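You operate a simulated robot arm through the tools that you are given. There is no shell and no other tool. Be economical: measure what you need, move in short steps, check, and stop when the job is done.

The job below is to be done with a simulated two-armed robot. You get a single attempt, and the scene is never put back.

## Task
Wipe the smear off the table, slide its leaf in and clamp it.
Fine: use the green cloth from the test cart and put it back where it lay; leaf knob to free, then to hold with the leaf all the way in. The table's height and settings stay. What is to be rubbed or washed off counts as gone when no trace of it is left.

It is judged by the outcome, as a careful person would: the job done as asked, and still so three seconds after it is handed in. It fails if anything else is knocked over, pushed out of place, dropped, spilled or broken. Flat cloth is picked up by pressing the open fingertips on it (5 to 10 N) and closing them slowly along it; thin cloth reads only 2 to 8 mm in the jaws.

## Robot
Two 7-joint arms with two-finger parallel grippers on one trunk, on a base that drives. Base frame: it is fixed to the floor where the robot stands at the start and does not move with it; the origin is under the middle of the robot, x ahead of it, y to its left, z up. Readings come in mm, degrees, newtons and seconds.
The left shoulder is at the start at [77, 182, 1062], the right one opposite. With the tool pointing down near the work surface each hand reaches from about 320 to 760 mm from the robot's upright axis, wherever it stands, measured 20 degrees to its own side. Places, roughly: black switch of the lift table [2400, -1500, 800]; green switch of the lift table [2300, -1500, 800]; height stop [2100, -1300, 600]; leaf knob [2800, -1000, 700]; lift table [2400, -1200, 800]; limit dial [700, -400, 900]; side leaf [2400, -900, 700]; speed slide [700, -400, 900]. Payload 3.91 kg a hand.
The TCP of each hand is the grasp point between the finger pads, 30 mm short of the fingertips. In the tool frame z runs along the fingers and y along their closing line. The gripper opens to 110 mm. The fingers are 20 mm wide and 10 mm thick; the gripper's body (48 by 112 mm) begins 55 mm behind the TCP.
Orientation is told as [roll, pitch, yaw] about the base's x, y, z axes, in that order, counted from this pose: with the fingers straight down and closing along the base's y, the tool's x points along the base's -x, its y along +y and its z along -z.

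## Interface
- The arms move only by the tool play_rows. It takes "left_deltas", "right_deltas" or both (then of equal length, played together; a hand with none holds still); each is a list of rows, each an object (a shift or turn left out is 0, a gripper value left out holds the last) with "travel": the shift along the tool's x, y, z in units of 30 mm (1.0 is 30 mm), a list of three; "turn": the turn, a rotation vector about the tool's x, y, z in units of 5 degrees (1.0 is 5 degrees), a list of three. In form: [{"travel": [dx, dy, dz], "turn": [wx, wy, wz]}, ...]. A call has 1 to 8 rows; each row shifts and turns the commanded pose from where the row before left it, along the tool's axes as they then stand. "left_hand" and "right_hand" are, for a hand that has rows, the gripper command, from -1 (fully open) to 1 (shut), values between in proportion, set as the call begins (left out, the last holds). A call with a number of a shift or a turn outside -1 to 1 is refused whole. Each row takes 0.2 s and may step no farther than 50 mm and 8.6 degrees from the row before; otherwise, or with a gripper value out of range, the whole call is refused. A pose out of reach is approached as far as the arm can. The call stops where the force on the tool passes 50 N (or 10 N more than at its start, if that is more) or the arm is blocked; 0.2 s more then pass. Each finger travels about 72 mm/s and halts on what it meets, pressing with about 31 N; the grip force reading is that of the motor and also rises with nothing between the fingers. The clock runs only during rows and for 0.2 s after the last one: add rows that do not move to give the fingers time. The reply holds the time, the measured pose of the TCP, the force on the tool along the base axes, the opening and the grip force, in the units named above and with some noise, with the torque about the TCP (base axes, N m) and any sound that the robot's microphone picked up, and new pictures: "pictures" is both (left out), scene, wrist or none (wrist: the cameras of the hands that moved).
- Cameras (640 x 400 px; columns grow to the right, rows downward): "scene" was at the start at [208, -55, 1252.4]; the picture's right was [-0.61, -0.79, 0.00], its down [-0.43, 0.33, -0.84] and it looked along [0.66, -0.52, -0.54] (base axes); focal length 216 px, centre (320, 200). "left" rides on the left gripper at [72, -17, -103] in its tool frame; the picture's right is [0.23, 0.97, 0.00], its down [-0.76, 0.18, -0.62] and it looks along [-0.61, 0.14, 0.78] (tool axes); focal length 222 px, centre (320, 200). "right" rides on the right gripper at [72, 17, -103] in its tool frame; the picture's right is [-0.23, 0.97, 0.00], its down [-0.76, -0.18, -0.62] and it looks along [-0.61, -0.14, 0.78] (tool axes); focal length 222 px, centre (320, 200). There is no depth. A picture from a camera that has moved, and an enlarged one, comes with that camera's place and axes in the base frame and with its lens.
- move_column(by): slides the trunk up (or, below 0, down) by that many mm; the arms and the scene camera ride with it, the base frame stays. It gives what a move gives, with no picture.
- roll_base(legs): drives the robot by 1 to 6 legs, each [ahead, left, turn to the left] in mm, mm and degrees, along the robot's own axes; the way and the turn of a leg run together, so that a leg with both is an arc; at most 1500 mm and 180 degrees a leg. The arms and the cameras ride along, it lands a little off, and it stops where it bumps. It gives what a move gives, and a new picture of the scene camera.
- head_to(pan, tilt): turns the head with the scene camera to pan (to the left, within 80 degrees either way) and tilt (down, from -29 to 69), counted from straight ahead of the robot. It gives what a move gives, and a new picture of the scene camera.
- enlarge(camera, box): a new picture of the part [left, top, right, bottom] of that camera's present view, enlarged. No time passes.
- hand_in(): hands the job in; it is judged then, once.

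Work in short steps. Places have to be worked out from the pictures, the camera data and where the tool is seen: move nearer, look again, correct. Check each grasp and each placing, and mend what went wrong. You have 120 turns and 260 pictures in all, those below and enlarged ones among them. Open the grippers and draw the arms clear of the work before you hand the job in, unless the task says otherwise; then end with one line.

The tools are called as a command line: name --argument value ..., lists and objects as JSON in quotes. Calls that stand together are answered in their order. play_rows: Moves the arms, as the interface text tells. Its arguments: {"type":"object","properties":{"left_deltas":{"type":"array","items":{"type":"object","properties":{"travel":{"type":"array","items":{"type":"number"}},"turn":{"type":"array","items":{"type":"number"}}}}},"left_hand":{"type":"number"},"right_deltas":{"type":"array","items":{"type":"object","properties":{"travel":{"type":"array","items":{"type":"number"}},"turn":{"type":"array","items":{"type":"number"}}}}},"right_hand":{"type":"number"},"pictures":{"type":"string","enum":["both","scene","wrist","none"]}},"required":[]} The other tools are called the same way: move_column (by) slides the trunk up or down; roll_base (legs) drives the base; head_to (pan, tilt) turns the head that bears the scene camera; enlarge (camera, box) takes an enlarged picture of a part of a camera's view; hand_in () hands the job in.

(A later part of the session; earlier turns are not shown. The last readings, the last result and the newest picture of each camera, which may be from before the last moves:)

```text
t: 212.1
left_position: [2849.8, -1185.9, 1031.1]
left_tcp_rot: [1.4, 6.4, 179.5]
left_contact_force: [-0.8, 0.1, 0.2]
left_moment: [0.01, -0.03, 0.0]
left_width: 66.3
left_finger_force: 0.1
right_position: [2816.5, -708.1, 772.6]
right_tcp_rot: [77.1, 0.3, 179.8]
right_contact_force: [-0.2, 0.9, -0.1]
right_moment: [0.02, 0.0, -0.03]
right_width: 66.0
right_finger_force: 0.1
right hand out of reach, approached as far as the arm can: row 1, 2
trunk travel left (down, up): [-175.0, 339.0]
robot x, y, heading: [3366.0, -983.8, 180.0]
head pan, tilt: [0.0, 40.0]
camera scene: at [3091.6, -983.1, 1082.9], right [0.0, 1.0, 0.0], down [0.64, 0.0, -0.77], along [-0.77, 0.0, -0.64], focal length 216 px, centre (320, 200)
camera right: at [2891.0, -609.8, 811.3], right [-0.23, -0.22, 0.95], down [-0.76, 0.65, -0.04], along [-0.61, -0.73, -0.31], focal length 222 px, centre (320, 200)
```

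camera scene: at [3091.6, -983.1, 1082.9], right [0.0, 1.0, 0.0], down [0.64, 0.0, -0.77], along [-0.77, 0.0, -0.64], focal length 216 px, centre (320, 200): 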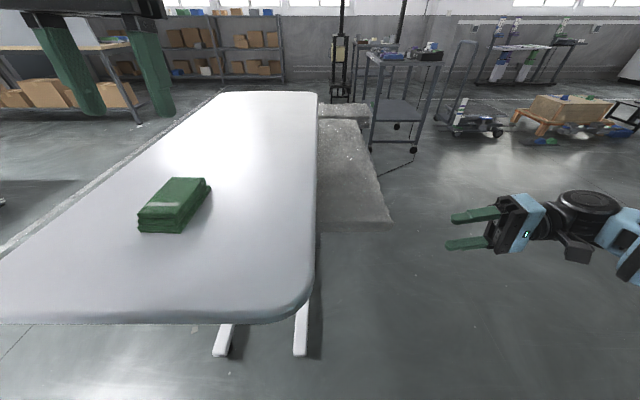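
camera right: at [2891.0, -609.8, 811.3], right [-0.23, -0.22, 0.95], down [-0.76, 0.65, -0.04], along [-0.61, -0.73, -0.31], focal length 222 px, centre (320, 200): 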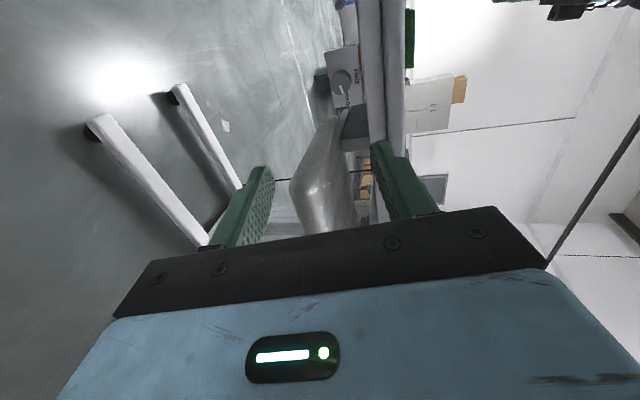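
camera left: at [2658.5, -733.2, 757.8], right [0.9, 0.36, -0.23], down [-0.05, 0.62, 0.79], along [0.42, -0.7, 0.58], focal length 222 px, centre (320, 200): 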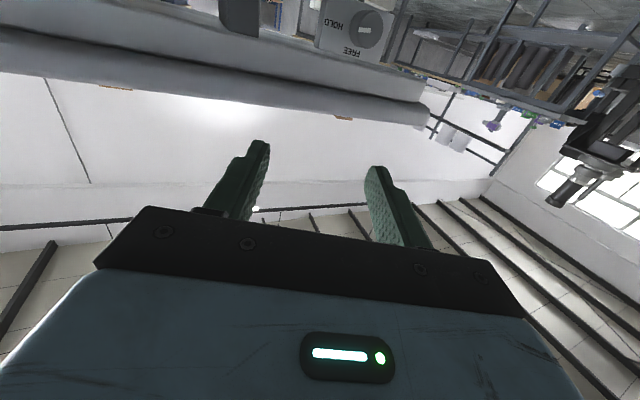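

The tilt stops at 77° with the wrist far out; moving inward and lowering the trunk should free it. I first move the left hand clear of the cloth, then lower the trunk 90 mm.

play_rows --left_deltas '[{"travel": [0.8, 0.4, -0.7]}, {"travel": [0.8, 0.4, -0.7]}, {"travel": [0.8, 0.4, -0.7]}, {"travel": [0.8, 0.4, -0.7]}, {"travel": [0.8, 0.4, -0.7]}, {"travel": [0.8, 0.4, -0.7]}]' --pictures "none"

move_column --by -90

play_rows --right_deltas '[{"travel": [0, 0.5, 0.7]}, {"travel": [0, 0.5, 0.7]}, {"travel": [0, 0.5, 0.7], "turn": [-0.8, 0, 0]}, {"travel": [0, 0.4, 0.7], "turn": [-0.8, 0, 0]}, {"travel": [0, 0.4, 0.7], "turn": [-0.8, 0, 0]}]' --pictures "both"

```text
t: 213.5
left_position: [2976.0, -1193.2, 1024.0]
left_tcp_rot: [1.3, 6.5, 179.4]
left_contact_force: [-0.6, 0.2, -0.6]
left_moment: [-0.03, -0.01, -0.02]
left_width: 65.8
left_finger_force: 0.0
left hand out of reach, approached as far as the arm can: row 1, 2, 3, 4, 5, 6
right_position: [2818.2, -707.5, 771.7]
right_tcp_rot: [77.2, 0.2, 180.0]
right_contact_force: [-0.5, -0.4, 0.4]
right_moment: [0.0, -0.02, 0.02]
right_width: 66.4
right_finger_force: 0.0
trunk travel left (down, up): [-175.0, 339.0]
robot x, y, heading: [3361.9, -985.2, 180.1]
head pan, tilt: [0.0, 40.0]
```

```text
t: 214.7
left_position: [2939.3, -1191.0, 900.2]
left_tcp_rot: [1.2, 11.1, 179.5]
left_contact_force: [0.7, 0.3, -0.3]
left_moment: [-0.05, 0.01, -0.03]
left_width: 66.2
left_finger_force: 0.0
right_position: [2817.2, -707.9, 685.3]
right_tcp_rot: [77.1, 0.0, 179.9]
right_contact_force: [0.5, 0.2, 0.3]
right_moment: [0.01, 0.01, -0.02]
right_width: 66.0
right_finger_force: 0.0
trunk travel left (down, up): [-85.0, 429.0]
robot x, y, heading: [3365.6, -982.1, 179.8]
head pan, tilt: [0.0, 40.0]
```

```text
t: 215.9
left_position: [2939.5, -1190.9, 900.1]
left_tcp_rot: [1.2, 11.2, 179.5]
left_contact_force: [-0.8, 0.4, -0.4]
left_moment: [0.01, 0.02, 0.0]
left_width: 66.3
left_finger_force: 0.1
right_position: [2804.1, -841.6, 753.0]
right_tcp_rot: [88.0, 0.2, 180.0]
right_contact_force: [-0.1, 0.2, -0.6]
right_moment: [0.01, 0.0, -0.04]
right_width: 66.1
right_finger_force: 0.0
right hand out of reach, approached as far as the arm can: row 4, 5
trunk travel left (down, up): [-85.0, 429.0]
robot x, y, heading: [3364.7, -985.2, 180.0]
head pan, tilt: [0.0, 40.0]
camera scene: at [3053.5, -983.2, 975.4], right [0.0, 1.0, 0.0], down [0.64, 0.0, -0.77], along [-0.77, 0.0, -0.64], focal length 216 px, centre (320, 200)
camera right: at [2878.7, -737.9, 773.3], right [-0.23, -0.03, 0.97], down [-0.76, 0.63, -0.16], along [-0.61, -0.78, -0.17], focal length 222 px, centre (320, 200)
```

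scene: 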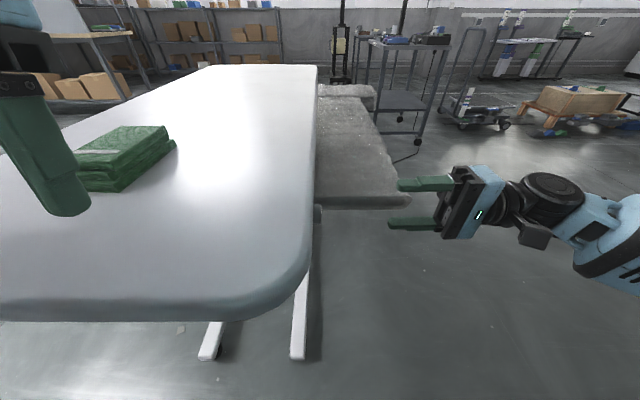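
right: 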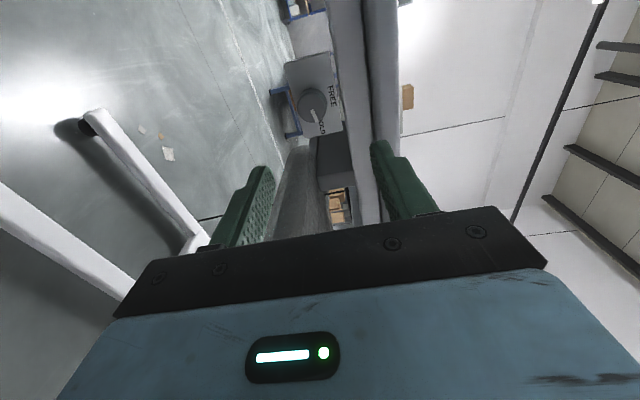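

Tool now points along −y at knob height; knob centre measured at ≈[2811,741]. I align and advance partway.

play_rows --right_deltas '[{"travel": [0.2, -0.4, 0.5], "turn": [-0.3, 0, 0]}, {"travel": [0, 0, 0.8]}, {"travel": [0, 0, 0.8]}]' --pictures "both"

```text
t: 216.7
left_position: [2939.7, -1190.6, 900.7]
left_tcp_rot: [1.2, 11.2, 179.5]
left_contact_force: [0.3, -0.4, -0.6]
left_moment: [0.02, 0.02, -0.01]
left_width: 66.0
left_finger_force: 0.1
right_position: [2801.9, -914.6, 756.1]
right_tcp_rot: [90.7, 0.2, 180.0]
right_contact_force: [0.5, 0.7, -0.5]
right_moment: [-0.03, -0.01, -0.01]
right_width: 66.2
right_finger_force: 0.0
right hand out of reach, approached as far as the arm can: row 1
trunk travel left (down, up): [-85.0, 429.0]
robot x, y, heading: [3363.6, -984.8, 179.8]
head pan, tilt: [0.0, 40.0]
camera scene: at [3053.5, -983.2, 975.4], right [0.0, 1.0, 0.0], down [0.64, 0.0, -0.77], along [-0.77, 0.0, -0.64], focal length 216 px, centre (320, 200)
camera right: at [2876.3, -810.6, 772.0], right [-0.23, 0.01, 0.97], down [-0.76, 0.62, -0.19], along [-0.61, -0.78, -0.13], focal length 222 px, centre (320, 200)
```

scene: 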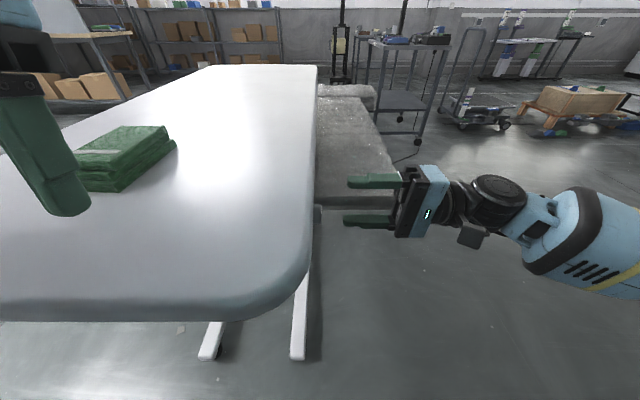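
right: 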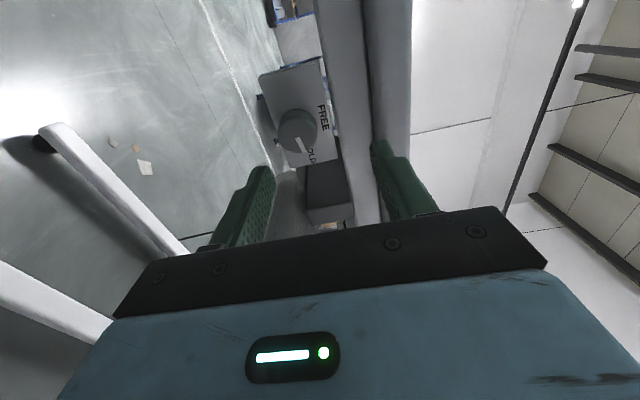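

Knob centre refined to [2813,741]. I correct sideways and down.

play_rows --right_deltas '[{"travel": [0.37, 0, 0]}, {"travel": [0, -0.5, 0]}]' --pictures "none"

```text
t: 217.3
left_position: [2940.1, -1189.4, 900.3]
left_tcp_rot: [1.2, 11.2, 179.5]
left_contact_force: [-0.3, 0.6, -0.9]
left_moment: [0.02, 0.02, -0.02]
left_width: 66.1
left_finger_force: 0.1
right_position: [2815.2, -913.9, 743.1]
right_tcp_rot: [90.6, 0.3, 180.0]
right_contact_force: [-0.6, 0.6, 0.2]
right_moment: [0.0, -0.04, -0.01]
right_width: 65.9
right_finger_force: 0.1
trunk travel left (down, up): [-85.0, 429.0]
robot x, y, heading: [3363.3, -982.5, 180.1]
head pan, tilt: [0.0, 40.0]
```

Aligned at [2815,743]. Advancing 55 mm over the knob.

play_rows --right_deltas '[{"travel": [0, -0.05, 0.6]}, {"travel": [0, 0, 0.6]}, {"travel": [0, 0, 0.6]}]' --pictures "both"

enlarge --camera "right" --box '[200, 80, 440, 230]'

```text
t: 218.1
left_position: [2938.9, -1190.3, 900.4]
left_tcp_rot: [1.2, 11.3, 179.5]
left_contact_force: [-0.1, -0.5, -0.6]
left_moment: [-0.02, -0.01, -0.03]
left_width: 66.1
left_finger_force: 0.0
right_position: [2813.1, -968.2, 740.3]
right_tcp_rot: [90.5, 0.2, 179.8]
right_contact_force: [0.3, -0.5, 0.6]
right_moment: [0.01, 0.0, 0.01]
right_width: 65.8
right_finger_force: 0.0
trunk travel left (down, up): [-85.0, 429.0]
robot x, y, heading: [3361.7, -983.2, 180.0]
head pan, tilt: [0.0, 40.0]
camera scene: at [3053.5, -983.2, 975.4], right [0.0, 1.0, 0.0], down [0.64, 0.0, -0.77], along [-0.77, 0.0, -0.64], focal length 216 px, centre (320, 200)
camera right: at [2887.3, -864.4, 756.5], right [-0.23, 0.01, 0.97], down [-0.76, 0.62, -0.19], along [-0.61, -0.78, -0.14], focal length 222 px, centre (320, 200)
```

scene: 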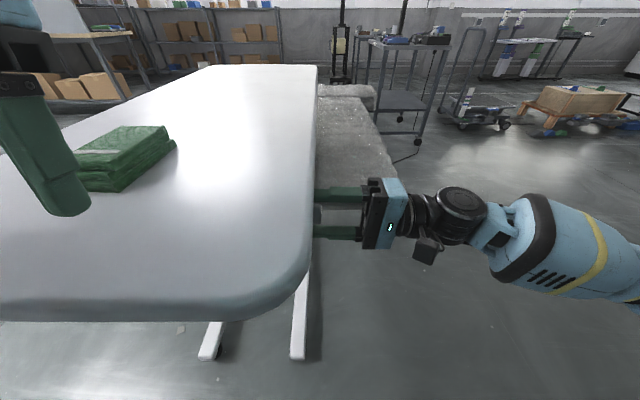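
right: 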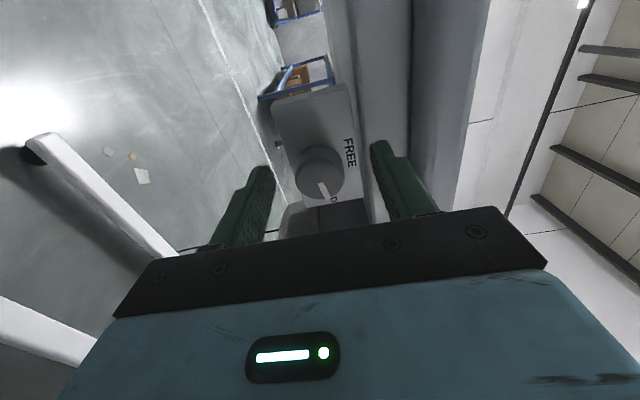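

```text
2.67 times, centred on (320, 155) of right
camera zoom: at [2887.3, -864.4, 756.5], right [-0.23, 0.01, 0.97], down [-0.76, 0.62, -0.19], along [-0.61, -0.78, -0.14], focal length 592 px, centre (320, 320)
```

zoom: 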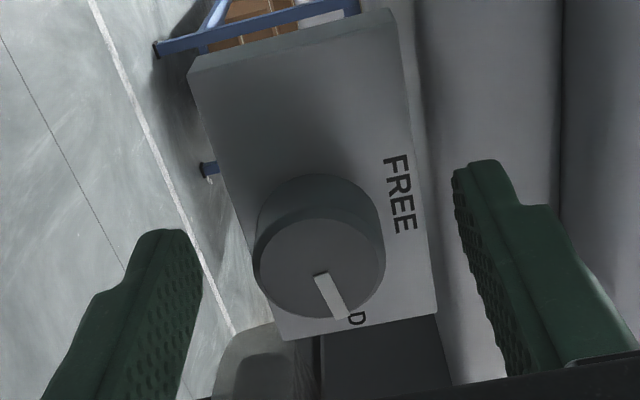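

The fingers straddle the knob (face at y≈−980). I advance 6 mm and close.

play_rows --right_deltas '[{"travel": [0, 0, 0.2]}]' --pictures "none"

play_rows --right_deltas '[{"travel": [0, 0, 0]}, {"travel": [0, 0, 0]}, {"travel": [0, 0, 0]}]' --right_hand 1 --pictures "wrist"

```text
t: 218.5
left_position: [2940.8, -1190.8, 901.5]
left_tcp_rot: [1.2, 11.2, 179.4]
left_contact_force: [0.3, 0.8, 0.4]
left_moment: [0.01, -0.02, 0.01]
left_width: 66.2
left_finger_force: 0.1
right_position: [2813.8, -974.6, 741.2]
right_tcp_rot: [90.6, 0.2, 179.9]
right_contact_force: [0.1, 0.4, -0.6]
right_moment: [0.0, 0.0, 0.01]
right_width: 65.8
right_finger_force: 0.0
trunk travel left (down, up): [-85.0, 429.0]
robot x, y, heading: [3365.0, -983.4, 180.3]
head pan, tilt: [0.0, 40.0]
```

```text
t: 219.3
left_position: [2938.7, -1190.5, 899.8]
left_tcp_rot: [1.2, 11.2, 179.5]
left_contact_force: [-0.6, 0.2, 0.3]
left_moment: [-0.01, 0.04, -0.01]
left_width: 66.1
left_finger_force: 0.0
right_position: [2813.4, -975.1, 740.2]
right_tcp_rot: [90.6, 0.2, 179.9]
right_contact_force: [1.3, -1.6, -3.3]
right_moment: [1.18, -0.01, -0.32]
right_width: 31.1
right_finger_force: 44.9
trunk travel left (down, up): [-85.0, 429.0]
robot x, y, heading: [3365.8, -982.0, 179.8]
head pan, tilt: [0.0, 40.0]
camera right: at [2887.4, -870.9, 755.7], right [-0.23, 0.01, 0.97], down [-0.76, 0.62, -0.19], along [-0.61, -0.78, -0.14], focal length 222 px, centre (320, 200)
```

right: 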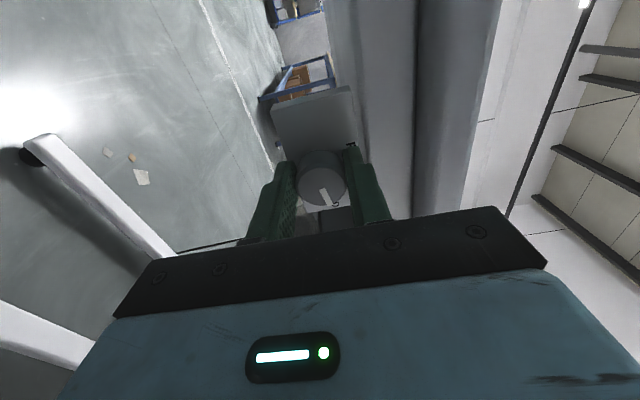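

Gripped (31 mm). I turn toward FREE (tool −z), starting with 20°.

play_rows --right_deltas '[{"turn": [0, 0, -1]}, {"turn": [0, 0, -1]}, {"turn": [0, 0, -1]}, {"turn": [0, 0, -1]}]' --pictures "wrist"

```text
t: 220.3
left_position: [2938.0, -1192.1, 900.2]
left_tcp_rot: [1.3, 11.3, 179.4]
left_contact_force: [-0.3, 0.1, -0.2]
left_moment: [0.0, -0.02, 0.03]
left_width: 66.1
left_finger_force: 0.1
right_position: [2812.2, -975.6, 740.2]
right_tcp_rot: [90.5, -19.7, 179.6]
right_contact_force: [-7.3, -2.7, -14.2]
right_moment: [1.6, -0.06, 0.67]
right_width: 31.3
right_finger_force: 44.8
trunk travel left (down, up): [-85.0, 429.0]
robot x, y, heading: [3363.9, -984.4, 179.9]
head pan, tilt: [0.0, 40.0]
camera right: at [2888.9, -871.3, 729.0], right [0.12, 0.01, 0.99], down [-0.77, 0.63, 0.08], along [-0.62, -0.78, 0.08], focal length 222 px, centre (320, 200)
```

right: 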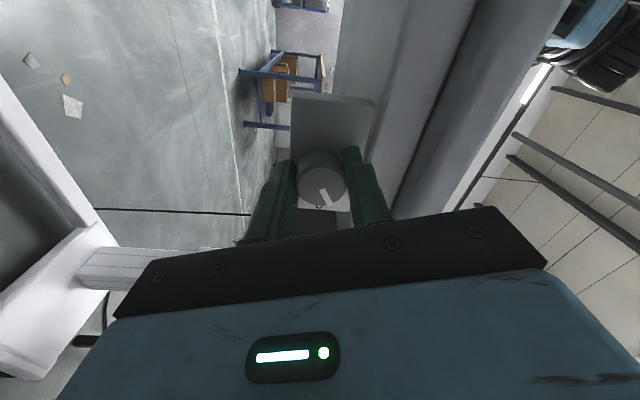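

The knob follows the hand. Continuing another 35°.

play_rows --right_deltas '[{"travel": [0, -0.04, 0], "turn": [0, 0, -1]}, {"turn": [0, 0, -1]}, {"turn": [0, 0, -1]}, {"turn": [0, 0, -1]}, {"turn": [0, 0, -1]}, {"turn": [0, 0, -1]}, {"turn": [0, 0, -1]}]' --pictures "wrist"

```text
t: 221.9
left_position: [2937.8, -1191.0, 900.0]
left_tcp_rot: [1.2, 11.3, 179.5]
left_contact_force: [-0.5, -0.1, -0.4]
left_moment: [-0.03, 0.0, 0.0]
left_width: 66.0
left_finger_force: 0.2
right_position: [2811.6, -974.7, 737.8]
right_tcp_rot: [90.8, -54.6, 179.1]
right_contact_force: [-7.9, -0.8, -21.0]
right_moment: [1.27, -0.07, 0.34]
right_width: 31.3
right_finger_force: 45.3
trunk travel left (down, up): [-85.0, 429.0]
robot x, y, heading: [3362.1, -982.4, 180.0]
head pan, tilt: [0.0, 40.0]
camera right: at [2869.4, -871.6, 686.7], right [0.66, 0.0, 0.75], down [-0.58, 0.63, 0.51], along [-0.47, -0.78, 0.42], focal length 222 px, centre (320, 200)
```

right: 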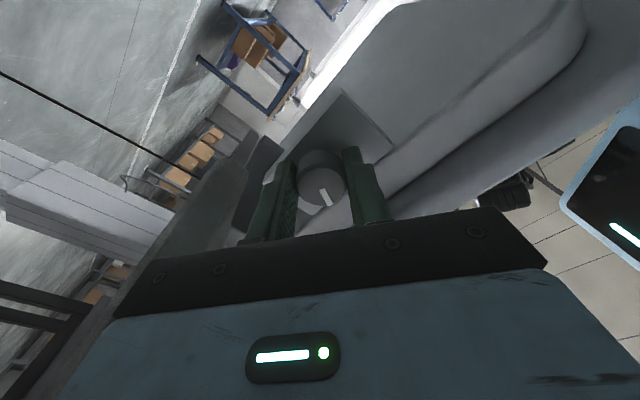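

Turning smoothly; a small correction and the last 35°.

play_rows --right_deltas '[{"travel": [0.01, -0.07, 0], "turn": [0, 0, -1]}, {"turn": [0, 0, -1]}, {"turn": [0, 0, -1]}, {"turn": [0, 0, -1]}, {"turn": [0, 0, -1]}, {"turn": [0, 0, -1]}, {"turn": [0, 0, -1]}]' --pictures "wrist"

```text
t: 223.5
left_position: [2937.2, -1191.1, 900.6]
left_tcp_rot: [1.2, 11.3, 179.6]
left_contact_force: [-0.1, 0.0, -0.2]
left_moment: [0.01, 0.01, -0.01]
left_width: 66.0
left_finger_force: 0.0
right_position: [2810.9, -974.0, 739.8]
right_tcp_rot: [173.0, -89.4, 96.7]
right_contact_force: [-14.0, -2.4, -7.3]
right_moment: [0.01, -0.45, 0.5]
right_width: 31.6
right_finger_force: 45.2
trunk travel left (down, up): [-85.0, 429.0]
robot x, y, heading: [3361.4, -982.9, -180.3]
head pan, tilt: [0.0, 40.0]
camera right: at [2829.1, -872.0, 665.5], right [0.97, 0.0, 0.23], down [-0.18, 0.63, 0.75], along [-0.15, -0.77, 0.62], focal length 222 px, centre (320, 200)
```

right: 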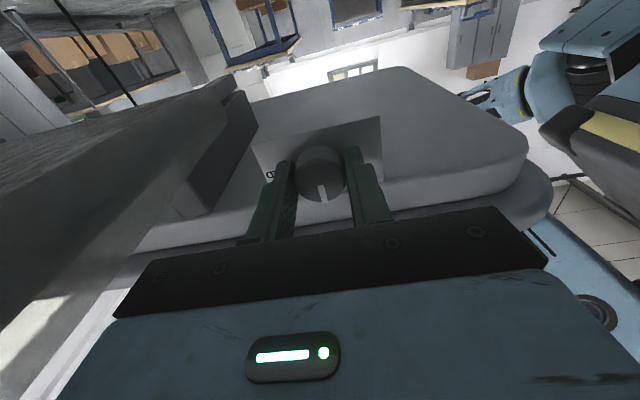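

The pointer now points up (image is inverted). I zoom to check it against FREE.

enlarge --camera "right" --box '[240, 120, 400, 220]'

```text
4.00 times, centred on (320, 170) of right
camera zoom: at [2829.1, -872.0, 665.5], right [0.97, 0.0, 0.23], down [-0.18, 0.63, 0.75], along [-0.15, -0.77, 0.62], focal length 888 px, centre (320, 320)
```

zoom: 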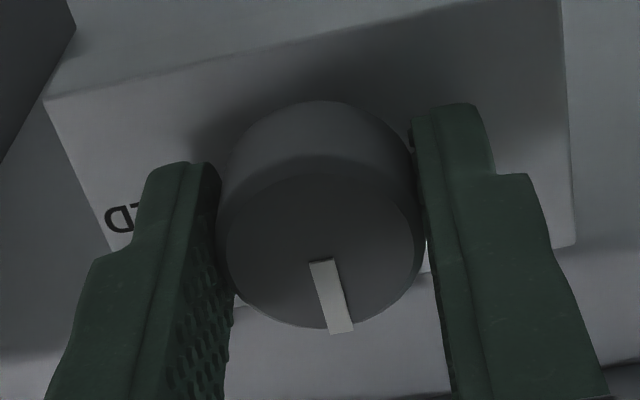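

Pointer is exactly up at FREE. I release and withdraw.

play_rows --right_deltas '[{"travel": [0, 0, 0]}, {"travel": [0, 0, 0]}, {"travel": [0, 0, -0.8]}, {"travel": [0, 0, -0.8]}, {"travel": [0, 0, -1]}, {"travel": [0, 0, -1]}, {"travel": [0, 0, -1]}]' --right_hand -0.2 --pictures "both"

```text
t: 225.1
left_position: [2939.3, -1190.4, 900.3]
left_tcp_rot: [1.1, 11.2, 179.5]
left_contact_force: [-0.1, 0.3, 0.4]
left_moment: [0.02, 0.02, -0.01]
left_width: 66.1
left_finger_force: 0.1
right_position: [2801.9, -857.2, 766.3]
right_tcp_rot: [56.8, -89.7, -146.8]
right_contact_force: [0.3, 0.1, 0.3]
right_moment: [-0.02, 0.0, 0.04]
right_width: 66.1
right_finger_force: 0.1
right hand out of reach, approached as far as the arm can: row 5, 6, 7
trunk travel left (down, up): [-85.0, 429.0]
robot x, y, heading: [3367.6, -978.2, 180.0]
head pan, tilt: [0.0, 40.0]
camera scene: at [3053.6, -983.0, 975.5], right [0.0, 1.0, 0.0], down [0.64, 0.0, -0.77], along [-0.77, 0.0, -0.64], focal length 216 px, centre (320, 200)
camera right: at [2819.8, -752.6, 693.8], right [0.97, 0.0, 0.23], down [-0.18, 0.62, 0.76], along [-0.14, -0.78, 0.6], focal length 222 px, centre (320, 200)
```

scene: 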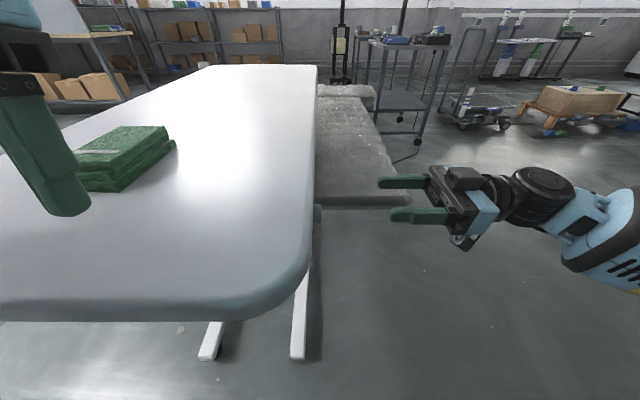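
right: 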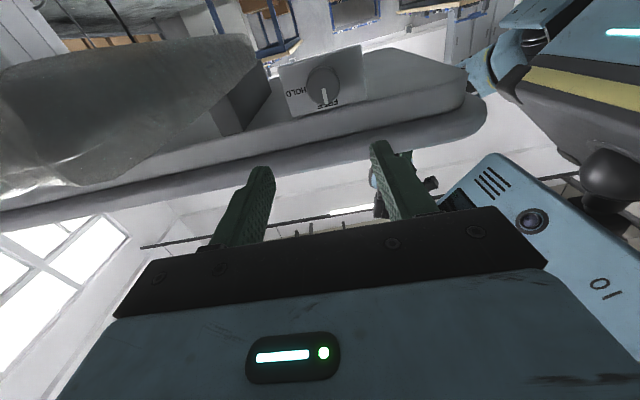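

Knob is on FREE. I strafe 130 mm right so the hand clears the leaf's outer edge, then shut the fingers to use them as a pusher.

roll_base --legs '[[0, -140, 0]]'

play_rows --right_deltas '[{"travel": [0.5, 0, 0]}, {"travel": [0.5, -0.5, 0]}, {"travel": [0.5, -0.9, 0]}, {"travel": [0.4, -0.9, 0]}, {"travel": [0, -0.9, 0]}]' --right_hand 1 --pictures "both"

```text
t: 227.0
left_position: [2939.5, -1052.7, 900.0]
left_tcp_rot: [1.2, 11.2, 179.5]
left_contact_force: [-0.5, -0.5, 0.1]
left_moment: [-0.04, -0.02, 0.0]
left_width: 66.1
left_finger_force: 0.0
right_position: [2801.5, -718.2, 767.9]
right_tcp_rot: [54.1, -89.8, -144.3]
right_contact_force: [-0.5, -0.7, 0.0]
right_moment: [-0.02, 0.01, 0.01]
right_width: 65.9
right_finger_force: 0.0
trunk travel left (down, up): [-85.0, 429.0]
robot x, y, heading: [3362.5, -847.2, -180.3]
head pan, tilt: [0.0, 40.0]
camera scene: at [3053.5, -843.9, 975.4], right [0.0, 1.0, 0.0], down [0.64, 0.0, -0.77], along [-0.77, 0.0, -0.64], focal length 216 px, centre (320, 200)
```

scene: 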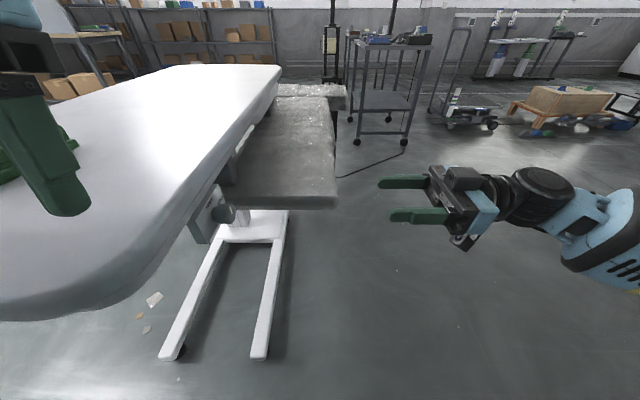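

```text
t: 228.2
left_position: [2939.4, -1053.1, 900.6]
left_tcp_rot: [1.2, 11.3, 179.5]
left_contact_force: [0.5, 0.0, -0.2]
left_moment: [0.03, -0.02, -0.02]
left_width: 66.1
left_finger_force: 0.1
right_position: [2699.6, -724.9, 717.6]
right_tcp_rot: [57.2, -89.7, -147.3]
right_contact_force: [-0.5, -0.1, -0.2]
right_moment: [-0.02, -0.02, 0.01]
right_width: 0.0
right_finger_force: 31.4
right hand out of reach, approached as far as the arm can: row 1, 2
trunk travel left (down, up): [-85.0, 429.0]
robot x, y, heading: [3365.0, -842.8, -180.1]
head pan, tilt: [0.0, 40.0]
camera scene: at [3053.4, -844.2, 975.4], right [0.0, 1.0, 0.0], down [0.64, 0.0, -0.77], along [-0.77, 0.0, -0.64], focal length 216 px, centre (320, 200)
camera right: at [2718.6, -620.5, 645.1], right [0.97, 0.0, 0.23], down [-0.18, 0.62, 0.76], along [-0.14, -0.78, 0.6], focal length 222 px, centre (320, 200)
```

scene: 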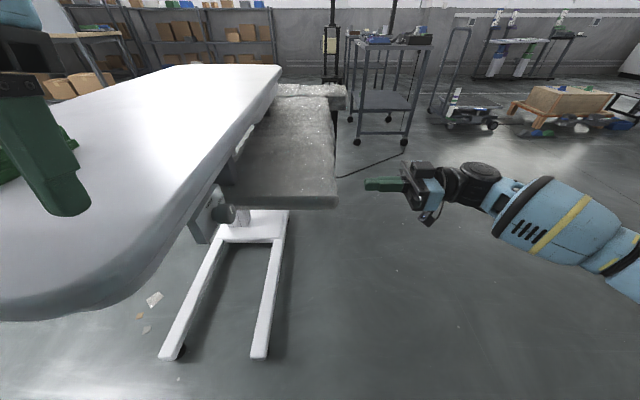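
right: 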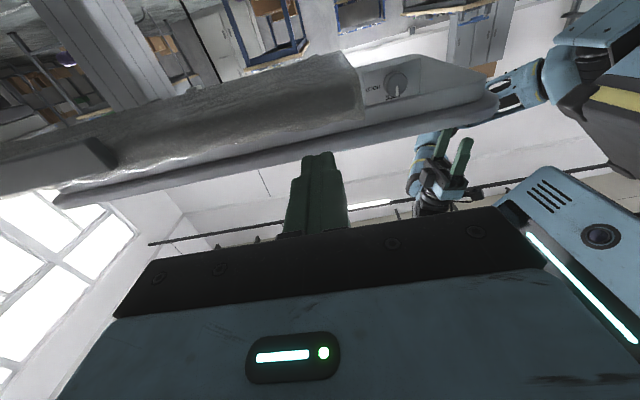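

The leaf's outer face spans z≈670–702. I lower 28 mm and advance to contact.

play_rows --right_deltas '[{"travel": [0.9, -0.5, 0]}, {"travel": [0, 0, 0.8]}, {"travel": [0, 0, 0.6]}]' --pictures "both"

```text
t: 229.0
left_position: [2939.7, -1051.0, 900.9]
left_tcp_rot: [1.3, 11.2, 179.6]
left_contact_force: [0.9, 0.1, 0.3]
left_moment: [0.02, -0.01, 0.01]
left_width: 66.1
left_finger_force: 0.0
right_position: [2686.2, -766.6, 691.8]
right_tcp_rot: [54.0, -89.7, -144.1]
right_contact_force: [0.4, -0.5, -0.1]
right_moment: [0.0, -0.02, 0.01]
right_width: 0.1
right_finger_force: 30.7
trunk travel left (down, up): [-85.0, 429.0]
robot x, y, heading: [3363.5, -845.7, -180.2]
head pan, tilt: [0.0, 40.0]
camera scene: at [3053.5, -844.2, 975.4], right [0.0, 1.0, 0.0], down [0.64, 0.0, -0.77], along [-0.77, 0.0, -0.64], focal length 216 px, centre (320, 200)
camera right: at [2704.9, -662.8, 619.2], right [0.97, 0.0, 0.23], down [-0.18, 0.62, 0.76], along [-0.14, -0.78, 0.6], focal length 222 px, centre (320, 200)
```

scene: 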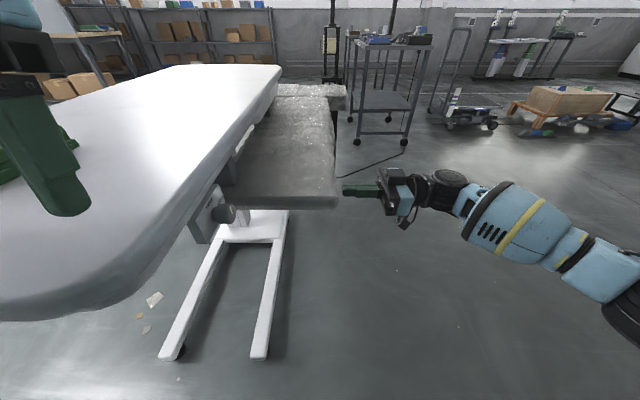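
right: 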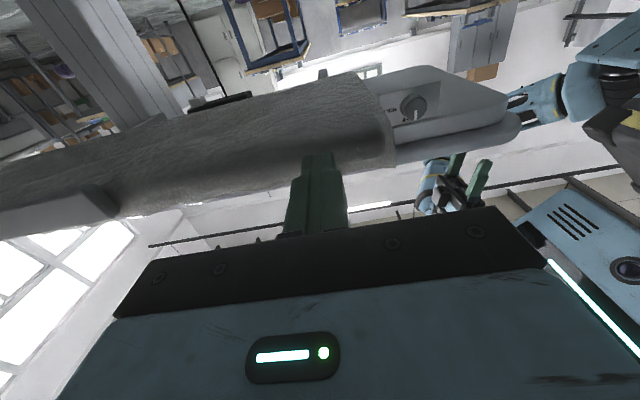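

Tip lines up with the leaf's edge, about 12 mm away. I push forward gently.

play_rows --right_deltas '[{"travel": [0.1, 0, 0.6]}, {"travel": [0, 0, 0.6]}, {"travel": [0, 0, 0.6]}, {"travel": [0, 0, 0.6]}]' --pictures "both"

```text
t: 230.0
left_position: [2939.1, -1051.6, 900.2]
left_tcp_rot: [1.2, 11.2, 179.6]
left_contact_force: [-0.6, -0.9, -0.4]
left_moment: [0.0, -0.03, -0.02]
left_width: 66.0
left_finger_force: 0.1
right_position: [2698.7, -803.3, 691.8]
right_tcp_rot: [45.7, -89.6, -135.6]
right_contact_force: [0.1, 1.8, -1.5]
right_moment: [0.01, -0.01, 0.0]
right_width: 0.1
right_finger_force: 31.0
right hand out of reach, approached as far as the arm can: row 2, 3, 4
trunk travel left (down, up): [-85.0, 429.0]
robot x, y, heading: [3365.1, -842.0, -180.1]
head pan, tilt: [0.0, 40.0]
camera scene: at [3053.5, -844.1, 975.4], right [0.0, 1.0, 0.0], down [0.64, 0.0, -0.77], along [-0.77, 0.0, -0.64], focal length 216 px, centre (320, 200)
camera right: at [2718.1, -698.4, 618.6], right [0.97, 0.0, 0.23], down [-0.18, 0.62, 0.76], along [-0.14, -0.78, 0.6], focal length 222 px, centre (320, 200)
```

scene: 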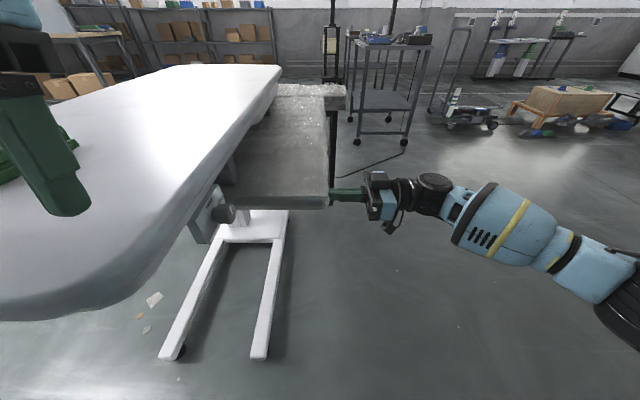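
right: 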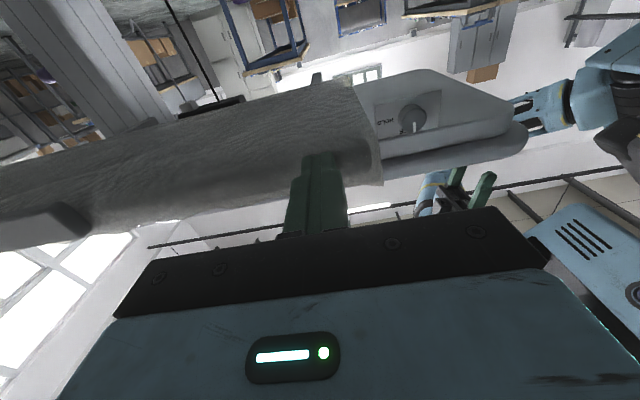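

The leaf slides easily (~2 N). The arm is at its reach limit, so I push with the base, strafing left in increments.

roll_base --legs '[[0, 120, 0]]'

enlarge --camera "right" --box '[160, 0, 560, 250]'

```text
t: 231.7
left_position: [2939.7, -1171.9, 901.4]
left_tcp_rot: [1.1, 11.2, 179.5]
left_contact_force: [0.0, -0.3, -0.2]
left_moment: [0.01, 0.0, 0.0]
left_width: 66.1
left_finger_force: 0.0
right_position: [2700.3, -922.0, 692.5]
right_tcp_rot: [43.0, -89.8, -133.0]
right_contact_force: [-0.4, -0.6, -0.1]
right_moment: [0.0, 0.01, 0.01]
right_width: 0.0
right_finger_force: 30.8
trunk travel left (down, up): [-85.0, 429.0]
robot x, y, heading: [3364.2, -961.3, -179.9]
head pan, tilt: [0.0, 40.0]
camera scene: at [3053.5, -963.1, 975.4], right [0.0, 1.0, 0.0], down [0.64, 0.0, -0.77], along [-0.77, 0.0, -0.64], focal length 216 px, centre (320, 200)
```

scene: 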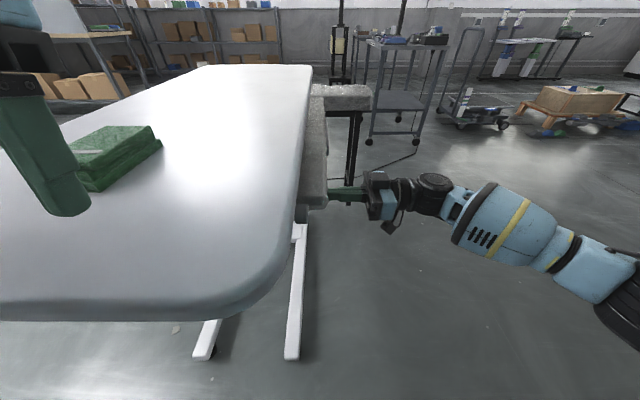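

```text
1.60 times, centred on (360, 125) of right
camera zoom: at [2717.8, -817.3, 618.9], right [0.97, 0.0, 0.23], down [-0.18, 0.62, 0.76], along [-0.15, -0.78, 0.6], focal length 355 px, centre (256, 320)
```

zoom: 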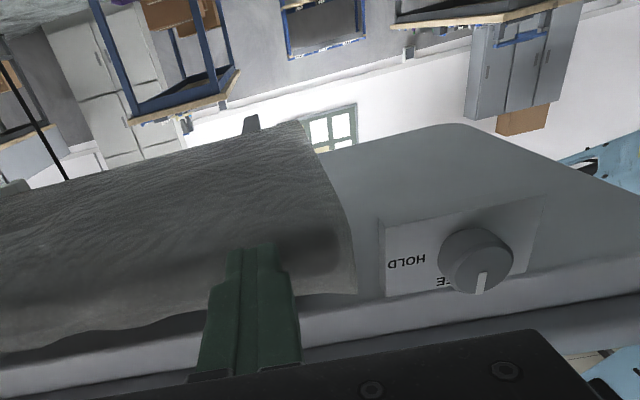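

Leaf edge now near y −952. Continuing 60 mm.

roll_base --legs '[[0, 60, 0]]'

roll_base --legs '[[0, 15, 0]]'

enlarge --camera "right" --box '[160, 0, 560, 250]'

```text
t: 232.8
left_position: [2938.6, -1210.7, 900.1]
left_tcp_rot: [1.2, 11.1, 179.5]
left_contact_force: [0.8, 0.6, -0.8]
left_moment: [0.02, 0.0, 0.01]
left_width: 66.1
left_finger_force: 0.0
right_position: [2698.6, -954.9, 689.8]
right_tcp_rot: [24.9, -89.5, -115.2]
right_contact_force: [-0.8, -0.2, -0.1]
right_moment: [-0.03, -0.02, -0.03]
right_width: 0.2
right_finger_force: 31.1
trunk travel left (down, up): [-85.0, 429.0]
robot x, y, heading: [3365.2, -1000.7, 180.3]
head pan, tilt: [0.0, 40.0]
stopped in leg 1: the force on the tool passed its limit at 66 N (the readings are from after the stop); the commanded pose is now the measured one
camera scene: at [3053.7, -1003.1, 975.4], right [0.0, 1.0, 0.0], down [0.64, 0.0, -0.77], along [-0.77, 0.0, -0.64], focal length 216 px, centre (320, 200)
```

scene: 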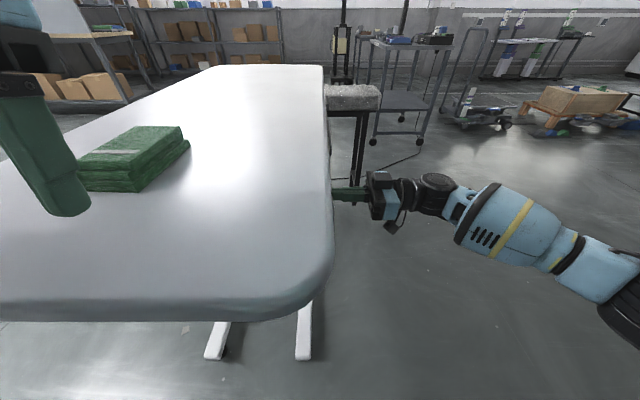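

```text
t: 233.7
left_position: [2939.4, -1218.5, 900.1]
left_tcp_rot: [1.2, 11.2, 179.1]
left_contact_force: [0.5, -0.2, -0.5]
left_moment: [0.01, -0.01, 0.01]
left_width: 66.0
left_finger_force: 0.1
right_position: [2696.8, -956.4, 690.8]
right_tcp_rot: [19.4, -89.5, -110.2]
right_contact_force: [3.1, 4.0, 1.3]
right_moment: [-0.13, 0.02, 0.21]
right_width: 0.2
right_finger_force: 31.4
trunk travel left (down, up): [-85.0, 429.0]
robot x, y, heading: [3361.8, -1015.0, 179.6]
head pan, tilt: [0.0, 40.0]
stopped in leg 1: the force on the tool passed its limit at 60 N (the readings are from after the stop); the commanded pose is now the measured one
camera scene: at [3054.3, -1011.6, 975.5], right [0.01, 1.0, 0.0], down [0.64, 0.0, -0.77], along [-0.77, 0.0, -0.64], focal length 216 px, centre (320, 200)
```

scene: 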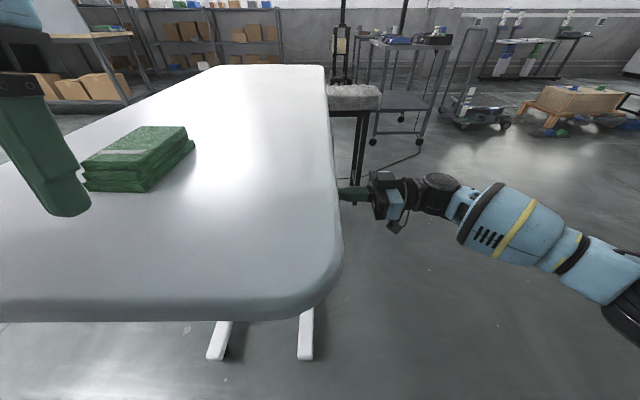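

```text
1.60 times, centred on (360, 125) of right
camera zoom: at [2717.6, -850.3, 618.3], right [0.97, -0.02, 0.23], down [-0.17, 0.62, 0.77], along [-0.15, -0.78, 0.6], focal length 355 px, centre (256, 320)
```

zoom: 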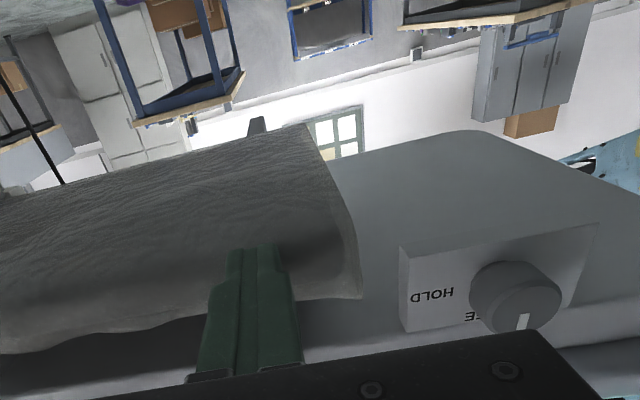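

The leaf stopped solidly (60 N) after ~180 mm of easy travel, edge at y≈−987: it looks like the end stop. I back the hand off and look at it.

roll_base --legs '[[0, -130, 0.4]]'

head_to --pan 8 --tilt 35

enlarge --camera "scene" --box '[250, 60, 410, 220]'

enlarge --camera "right" --box '[0, 0, 640, 260]'

```text
t: 235.5
left_position: [2940.9, -1093.8, 901.4]
left_tcp_rot: [1.2, 11.2, 179.6]
left_contact_force: [0.7, 0.1, 0.2]
left_moment: [0.03, -0.02, -0.01]
left_width: 66.1
left_finger_force: 0.1
right_position: [2698.0, -833.4, 690.5]
right_tcp_rot: [23.2, -89.5, -113.7]
right_contact_force: [-0.3, -0.6, 0.2]
right_moment: [0.05, -0.02, 0.0]
right_width: 0.0
right_finger_force: 31.2
trunk travel left (down, up): [-85.0, 429.0]
robot x, y, heading: [3364.9, -884.6, -180.0]
head pan, tilt: [0.0, 40.0]
camera scene: at [3054.1, -886.1, 975.4], right [0.0, 1.0, 0.0], down [0.64, 0.0, -0.77], along [-0.77, 0.0, -0.64], focal length 216 px, centre (320, 200)
```

scene: 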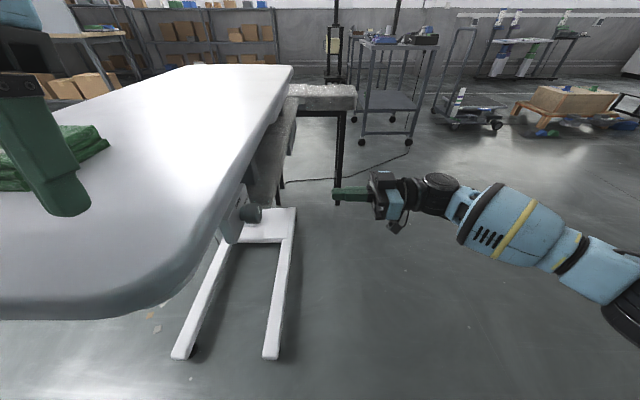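

```text
t: 236.2
left_position: [2940.4, -1094.3, 900.4]
left_tcp_rot: [1.1, 11.2, 179.6]
left_contact_force: [-0.1, -0.4, -0.2]
left_moment: [-0.03, -0.02, -0.02]
left_width: 66.0
left_finger_force: 0.1
right_position: [2697.2, -833.4, 691.2]
right_tcp_rot: [22.6, -89.4, -113.0]
right_contact_force: [0.2, -0.1, 0.6]
right_moment: [-0.02, 0.02, -0.02]
right_width: 0.1
right_finger_force: 30.9
trunk travel left (down, up): [-85.0, 429.0]
robot x, y, heading: [3364.6, -889.4, -179.9]
head pan, tilt: [8.0, 35.0]
camera scene: at [3051.9, -898.5, 983.0], right [-0.14, 0.99, 0.0], down [0.57, 0.08, -0.82], along [-0.81, -0.12, -0.57], focal length 216 px, centre (320, 200)
```

scene: 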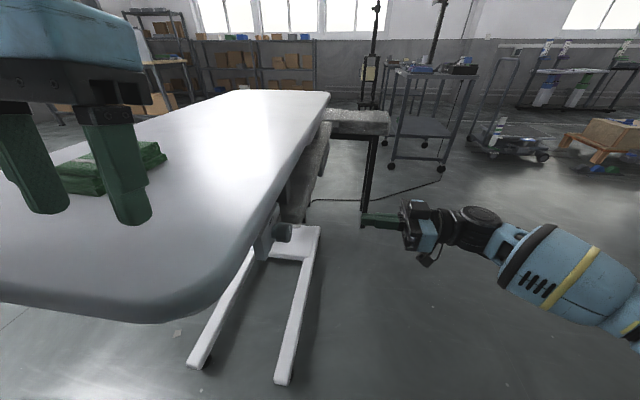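

```text
2.50 times, centred on (330, 140) of scene
camera zoom: at [3051.9, -898.5, 983.0], right [-0.14, 0.99, 0.0], down [0.57, 0.08, -0.82], along [-0.81, -0.12, -0.57], focal length 540 px, centre (295, 350)
```

zoom: 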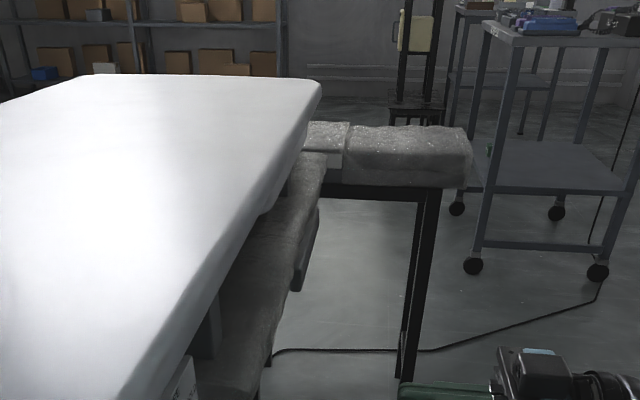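

```text
1.00 times, centred on (320, 130) of right (not enlarged: the box is as wide or as high as the picture)
camera zoom: at [2716.3, -727.8, 617.9], right [0.97, -0.01, 0.23], down [-0.18, 0.62, 0.77], along [-0.15, -0.79, 0.6], focal length 222 px, centre (320, 270)
```

zoom: 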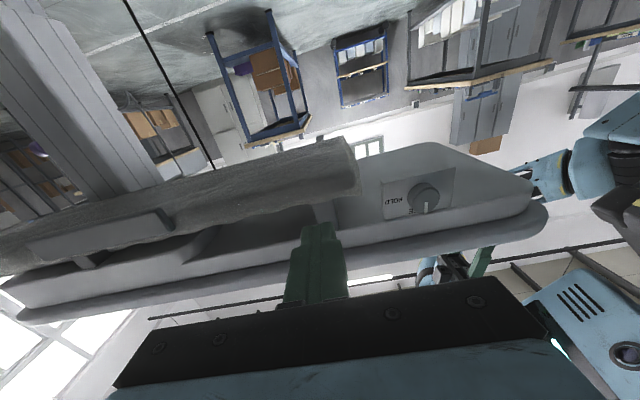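

The leaf's edge runs parallel to the table edge at y≈−988, against its stop. Now I bring the hand back to the knob axis, fingers open (horizontal closing).

play_rows --right_deltas '[{"travel": [-0.5, 0.9, 0]}, {"travel": [-0.5, 0.9, 0]}, {"travel": [-0.5, 0.9, 0]}, {"travel": [-0.2, 0.9, 0]}, {"travel": [0, 0.2, 0]}]' --right_hand -0.2 --pictures "wrist"

```text
t: 237.3
left_position: [2940.5, -1093.9, 901.8]
left_tcp_rot: [1.2, 11.1, 179.6]
left_contact_force: [0.2, 0.3, -0.1]
left_moment: [0.01, -0.01, 0.04]
left_width: 66.0
left_finger_force: 0.0
right_position: [2811.8, -834.0, 741.1]
right_tcp_rot: [23.5, -89.4, -114.0]
right_contact_force: [0.2, 0.2, 0.4]
right_moment: [0.02, 0.0, -0.02]
right_width: 66.1
right_finger_force: 0.1
trunk travel left (down, up): [-85.0, 429.0]
robot x, y, heading: [3366.7, -886.7, -179.7]
head pan, tilt: [8.0, 35.0]
camera right: at [2830.9, -729.1, 668.8], right [0.97, -0.01, 0.23], down [-0.18, 0.62, 0.77], along [-0.15, -0.79, 0.6], focal length 222 px, centre (320, 200)
```

right: 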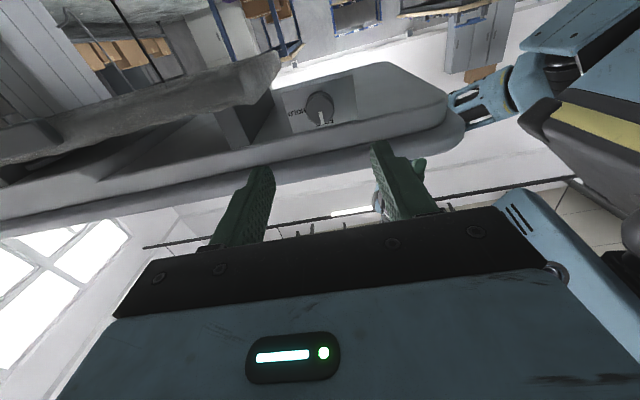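

On the knob axis. I strafe left 95 mm, then advance by arm.

roll_base --legs '[[0, 95, 0]]'

enlarge --camera "right" --box '[200, 60, 440, 210]'

```text
t: 238.8
left_position: [2939.5, -1187.7, 899.3]
left_tcp_rot: [1.2, 11.2, 179.6]
left_contact_force: [-0.5, 0.5, 0.0]
left_moment: [0.03, -0.01, -0.02]
left_width: 66.0
left_finger_force: 0.2
right_position: [2811.5, -928.3, 740.4]
right_tcp_rot: [22.8, -89.3, -113.1]
right_contact_force: [0.3, -0.5, 0.8]
right_moment: [-0.01, -0.01, 0.0]
right_width: 66.1
right_finger_force: 0.1
trunk travel left (down, up): [-85.0, 429.0]
robot x, y, heading: [3365.2, -978.0, -180.0]
head pan, tilt: [8.0, 35.0]
camera scene: at [3052.2, -992.8, 983.0], right [-0.14, 0.99, 0.0], down [0.57, 0.08, -0.82], along [-0.81, -0.12, -0.57], focal length 216 px, centre (320, 200)
```

scene: 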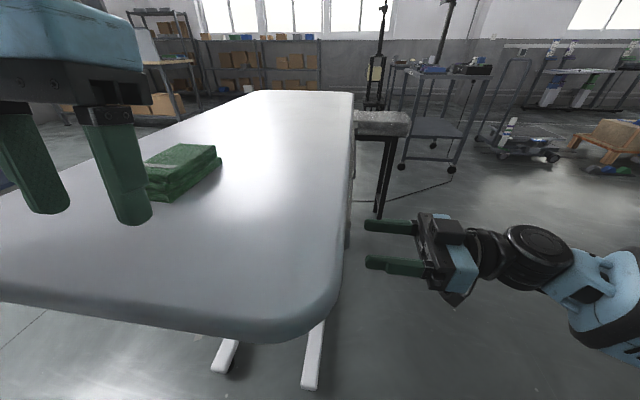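

```text
2.67 times, centred on (320, 135) of right
camera zoom: at [2830.9, -823.3, 668.7], right [0.97, -0.01, 0.23], down [-0.18, 0.62, 0.77], along [-0.15, -0.79, 0.6], focal length 592 px, centre (320, 373)
```

zoom: 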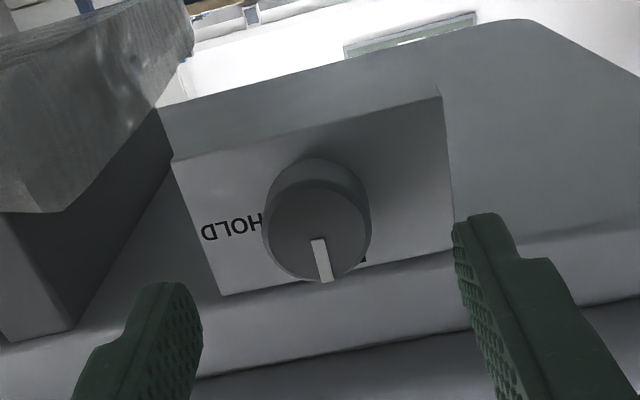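

Well aligned. Advance 46 mm and close on the knob.

play_rows --right_deltas '[{"travel": [0, 0, 0.5]}, {"travel": [0, 0, 0.5]}, {"travel": [0, 0, 0.55]}]' --pictures "none"

play_rows --right_deltas '[{"travel": [0, 0, 0]}, {"travel": [0, 0, 0]}, {"travel": [0, 0, 0]}]' --right_hand 1 --pictures "wrist"

```text
t: 239.6
left_position: [2940.5, -1188.5, 900.3]
left_tcp_rot: [1.2, 11.2, 179.7]
left_contact_force: [0.8, 0.3, 0.4]
left_moment: [0.01, 0.01, 0.0]
left_width: 66.0
left_finger_force: 0.1
right_position: [2811.1, -974.3, 742.0]
right_tcp_rot: [20.5, -89.4, -110.8]
right_contact_force: [0.4, 0.9, 0.4]
right_moment: [0.01, -0.03, 0.01]
right_width: 66.5
right_finger_force: 0.0
trunk travel left (down, up): [-85.0, 429.0]
robot x, y, heading: [3365.2, -977.5, -179.8]
head pan, tilt: [8.0, 35.0]
```

```text
t: 240.4
left_position: [2938.8, -1187.9, 899.4]
left_tcp_rot: [1.1, 11.2, 179.6]
left_contact_force: [0.2, -0.2, -0.2]
left_moment: [-0.02, -0.01, -0.01]
left_width: 66.1
left_finger_force: 0.2
right_position: [2810.7, -975.6, 741.6]
right_tcp_rot: [24.0, -89.4, -114.4]
right_contact_force: [-10.2, -1.4, 1.8]
right_moment: [0.13, 0.02, 0.66]
right_width: 31.5
right_finger_force: 45.2
trunk travel left (down, up): [-85.0, 429.0]
robot x, y, heading: [3366.2, -980.8, -179.8]
head pan, tilt: [8.0, 35.0]
camera right: at [2829.9, -869.7, 669.4], right [0.97, -0.01, 0.23], down [-0.17, 0.62, 0.77], along [-0.15, -0.79, 0.6], focal length 222 px, centre (320, 200)
```

right: 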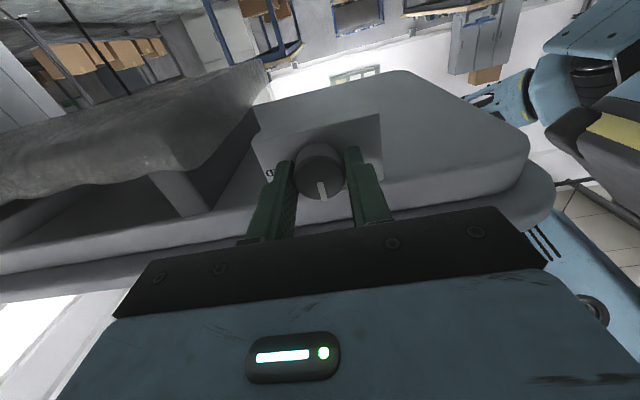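

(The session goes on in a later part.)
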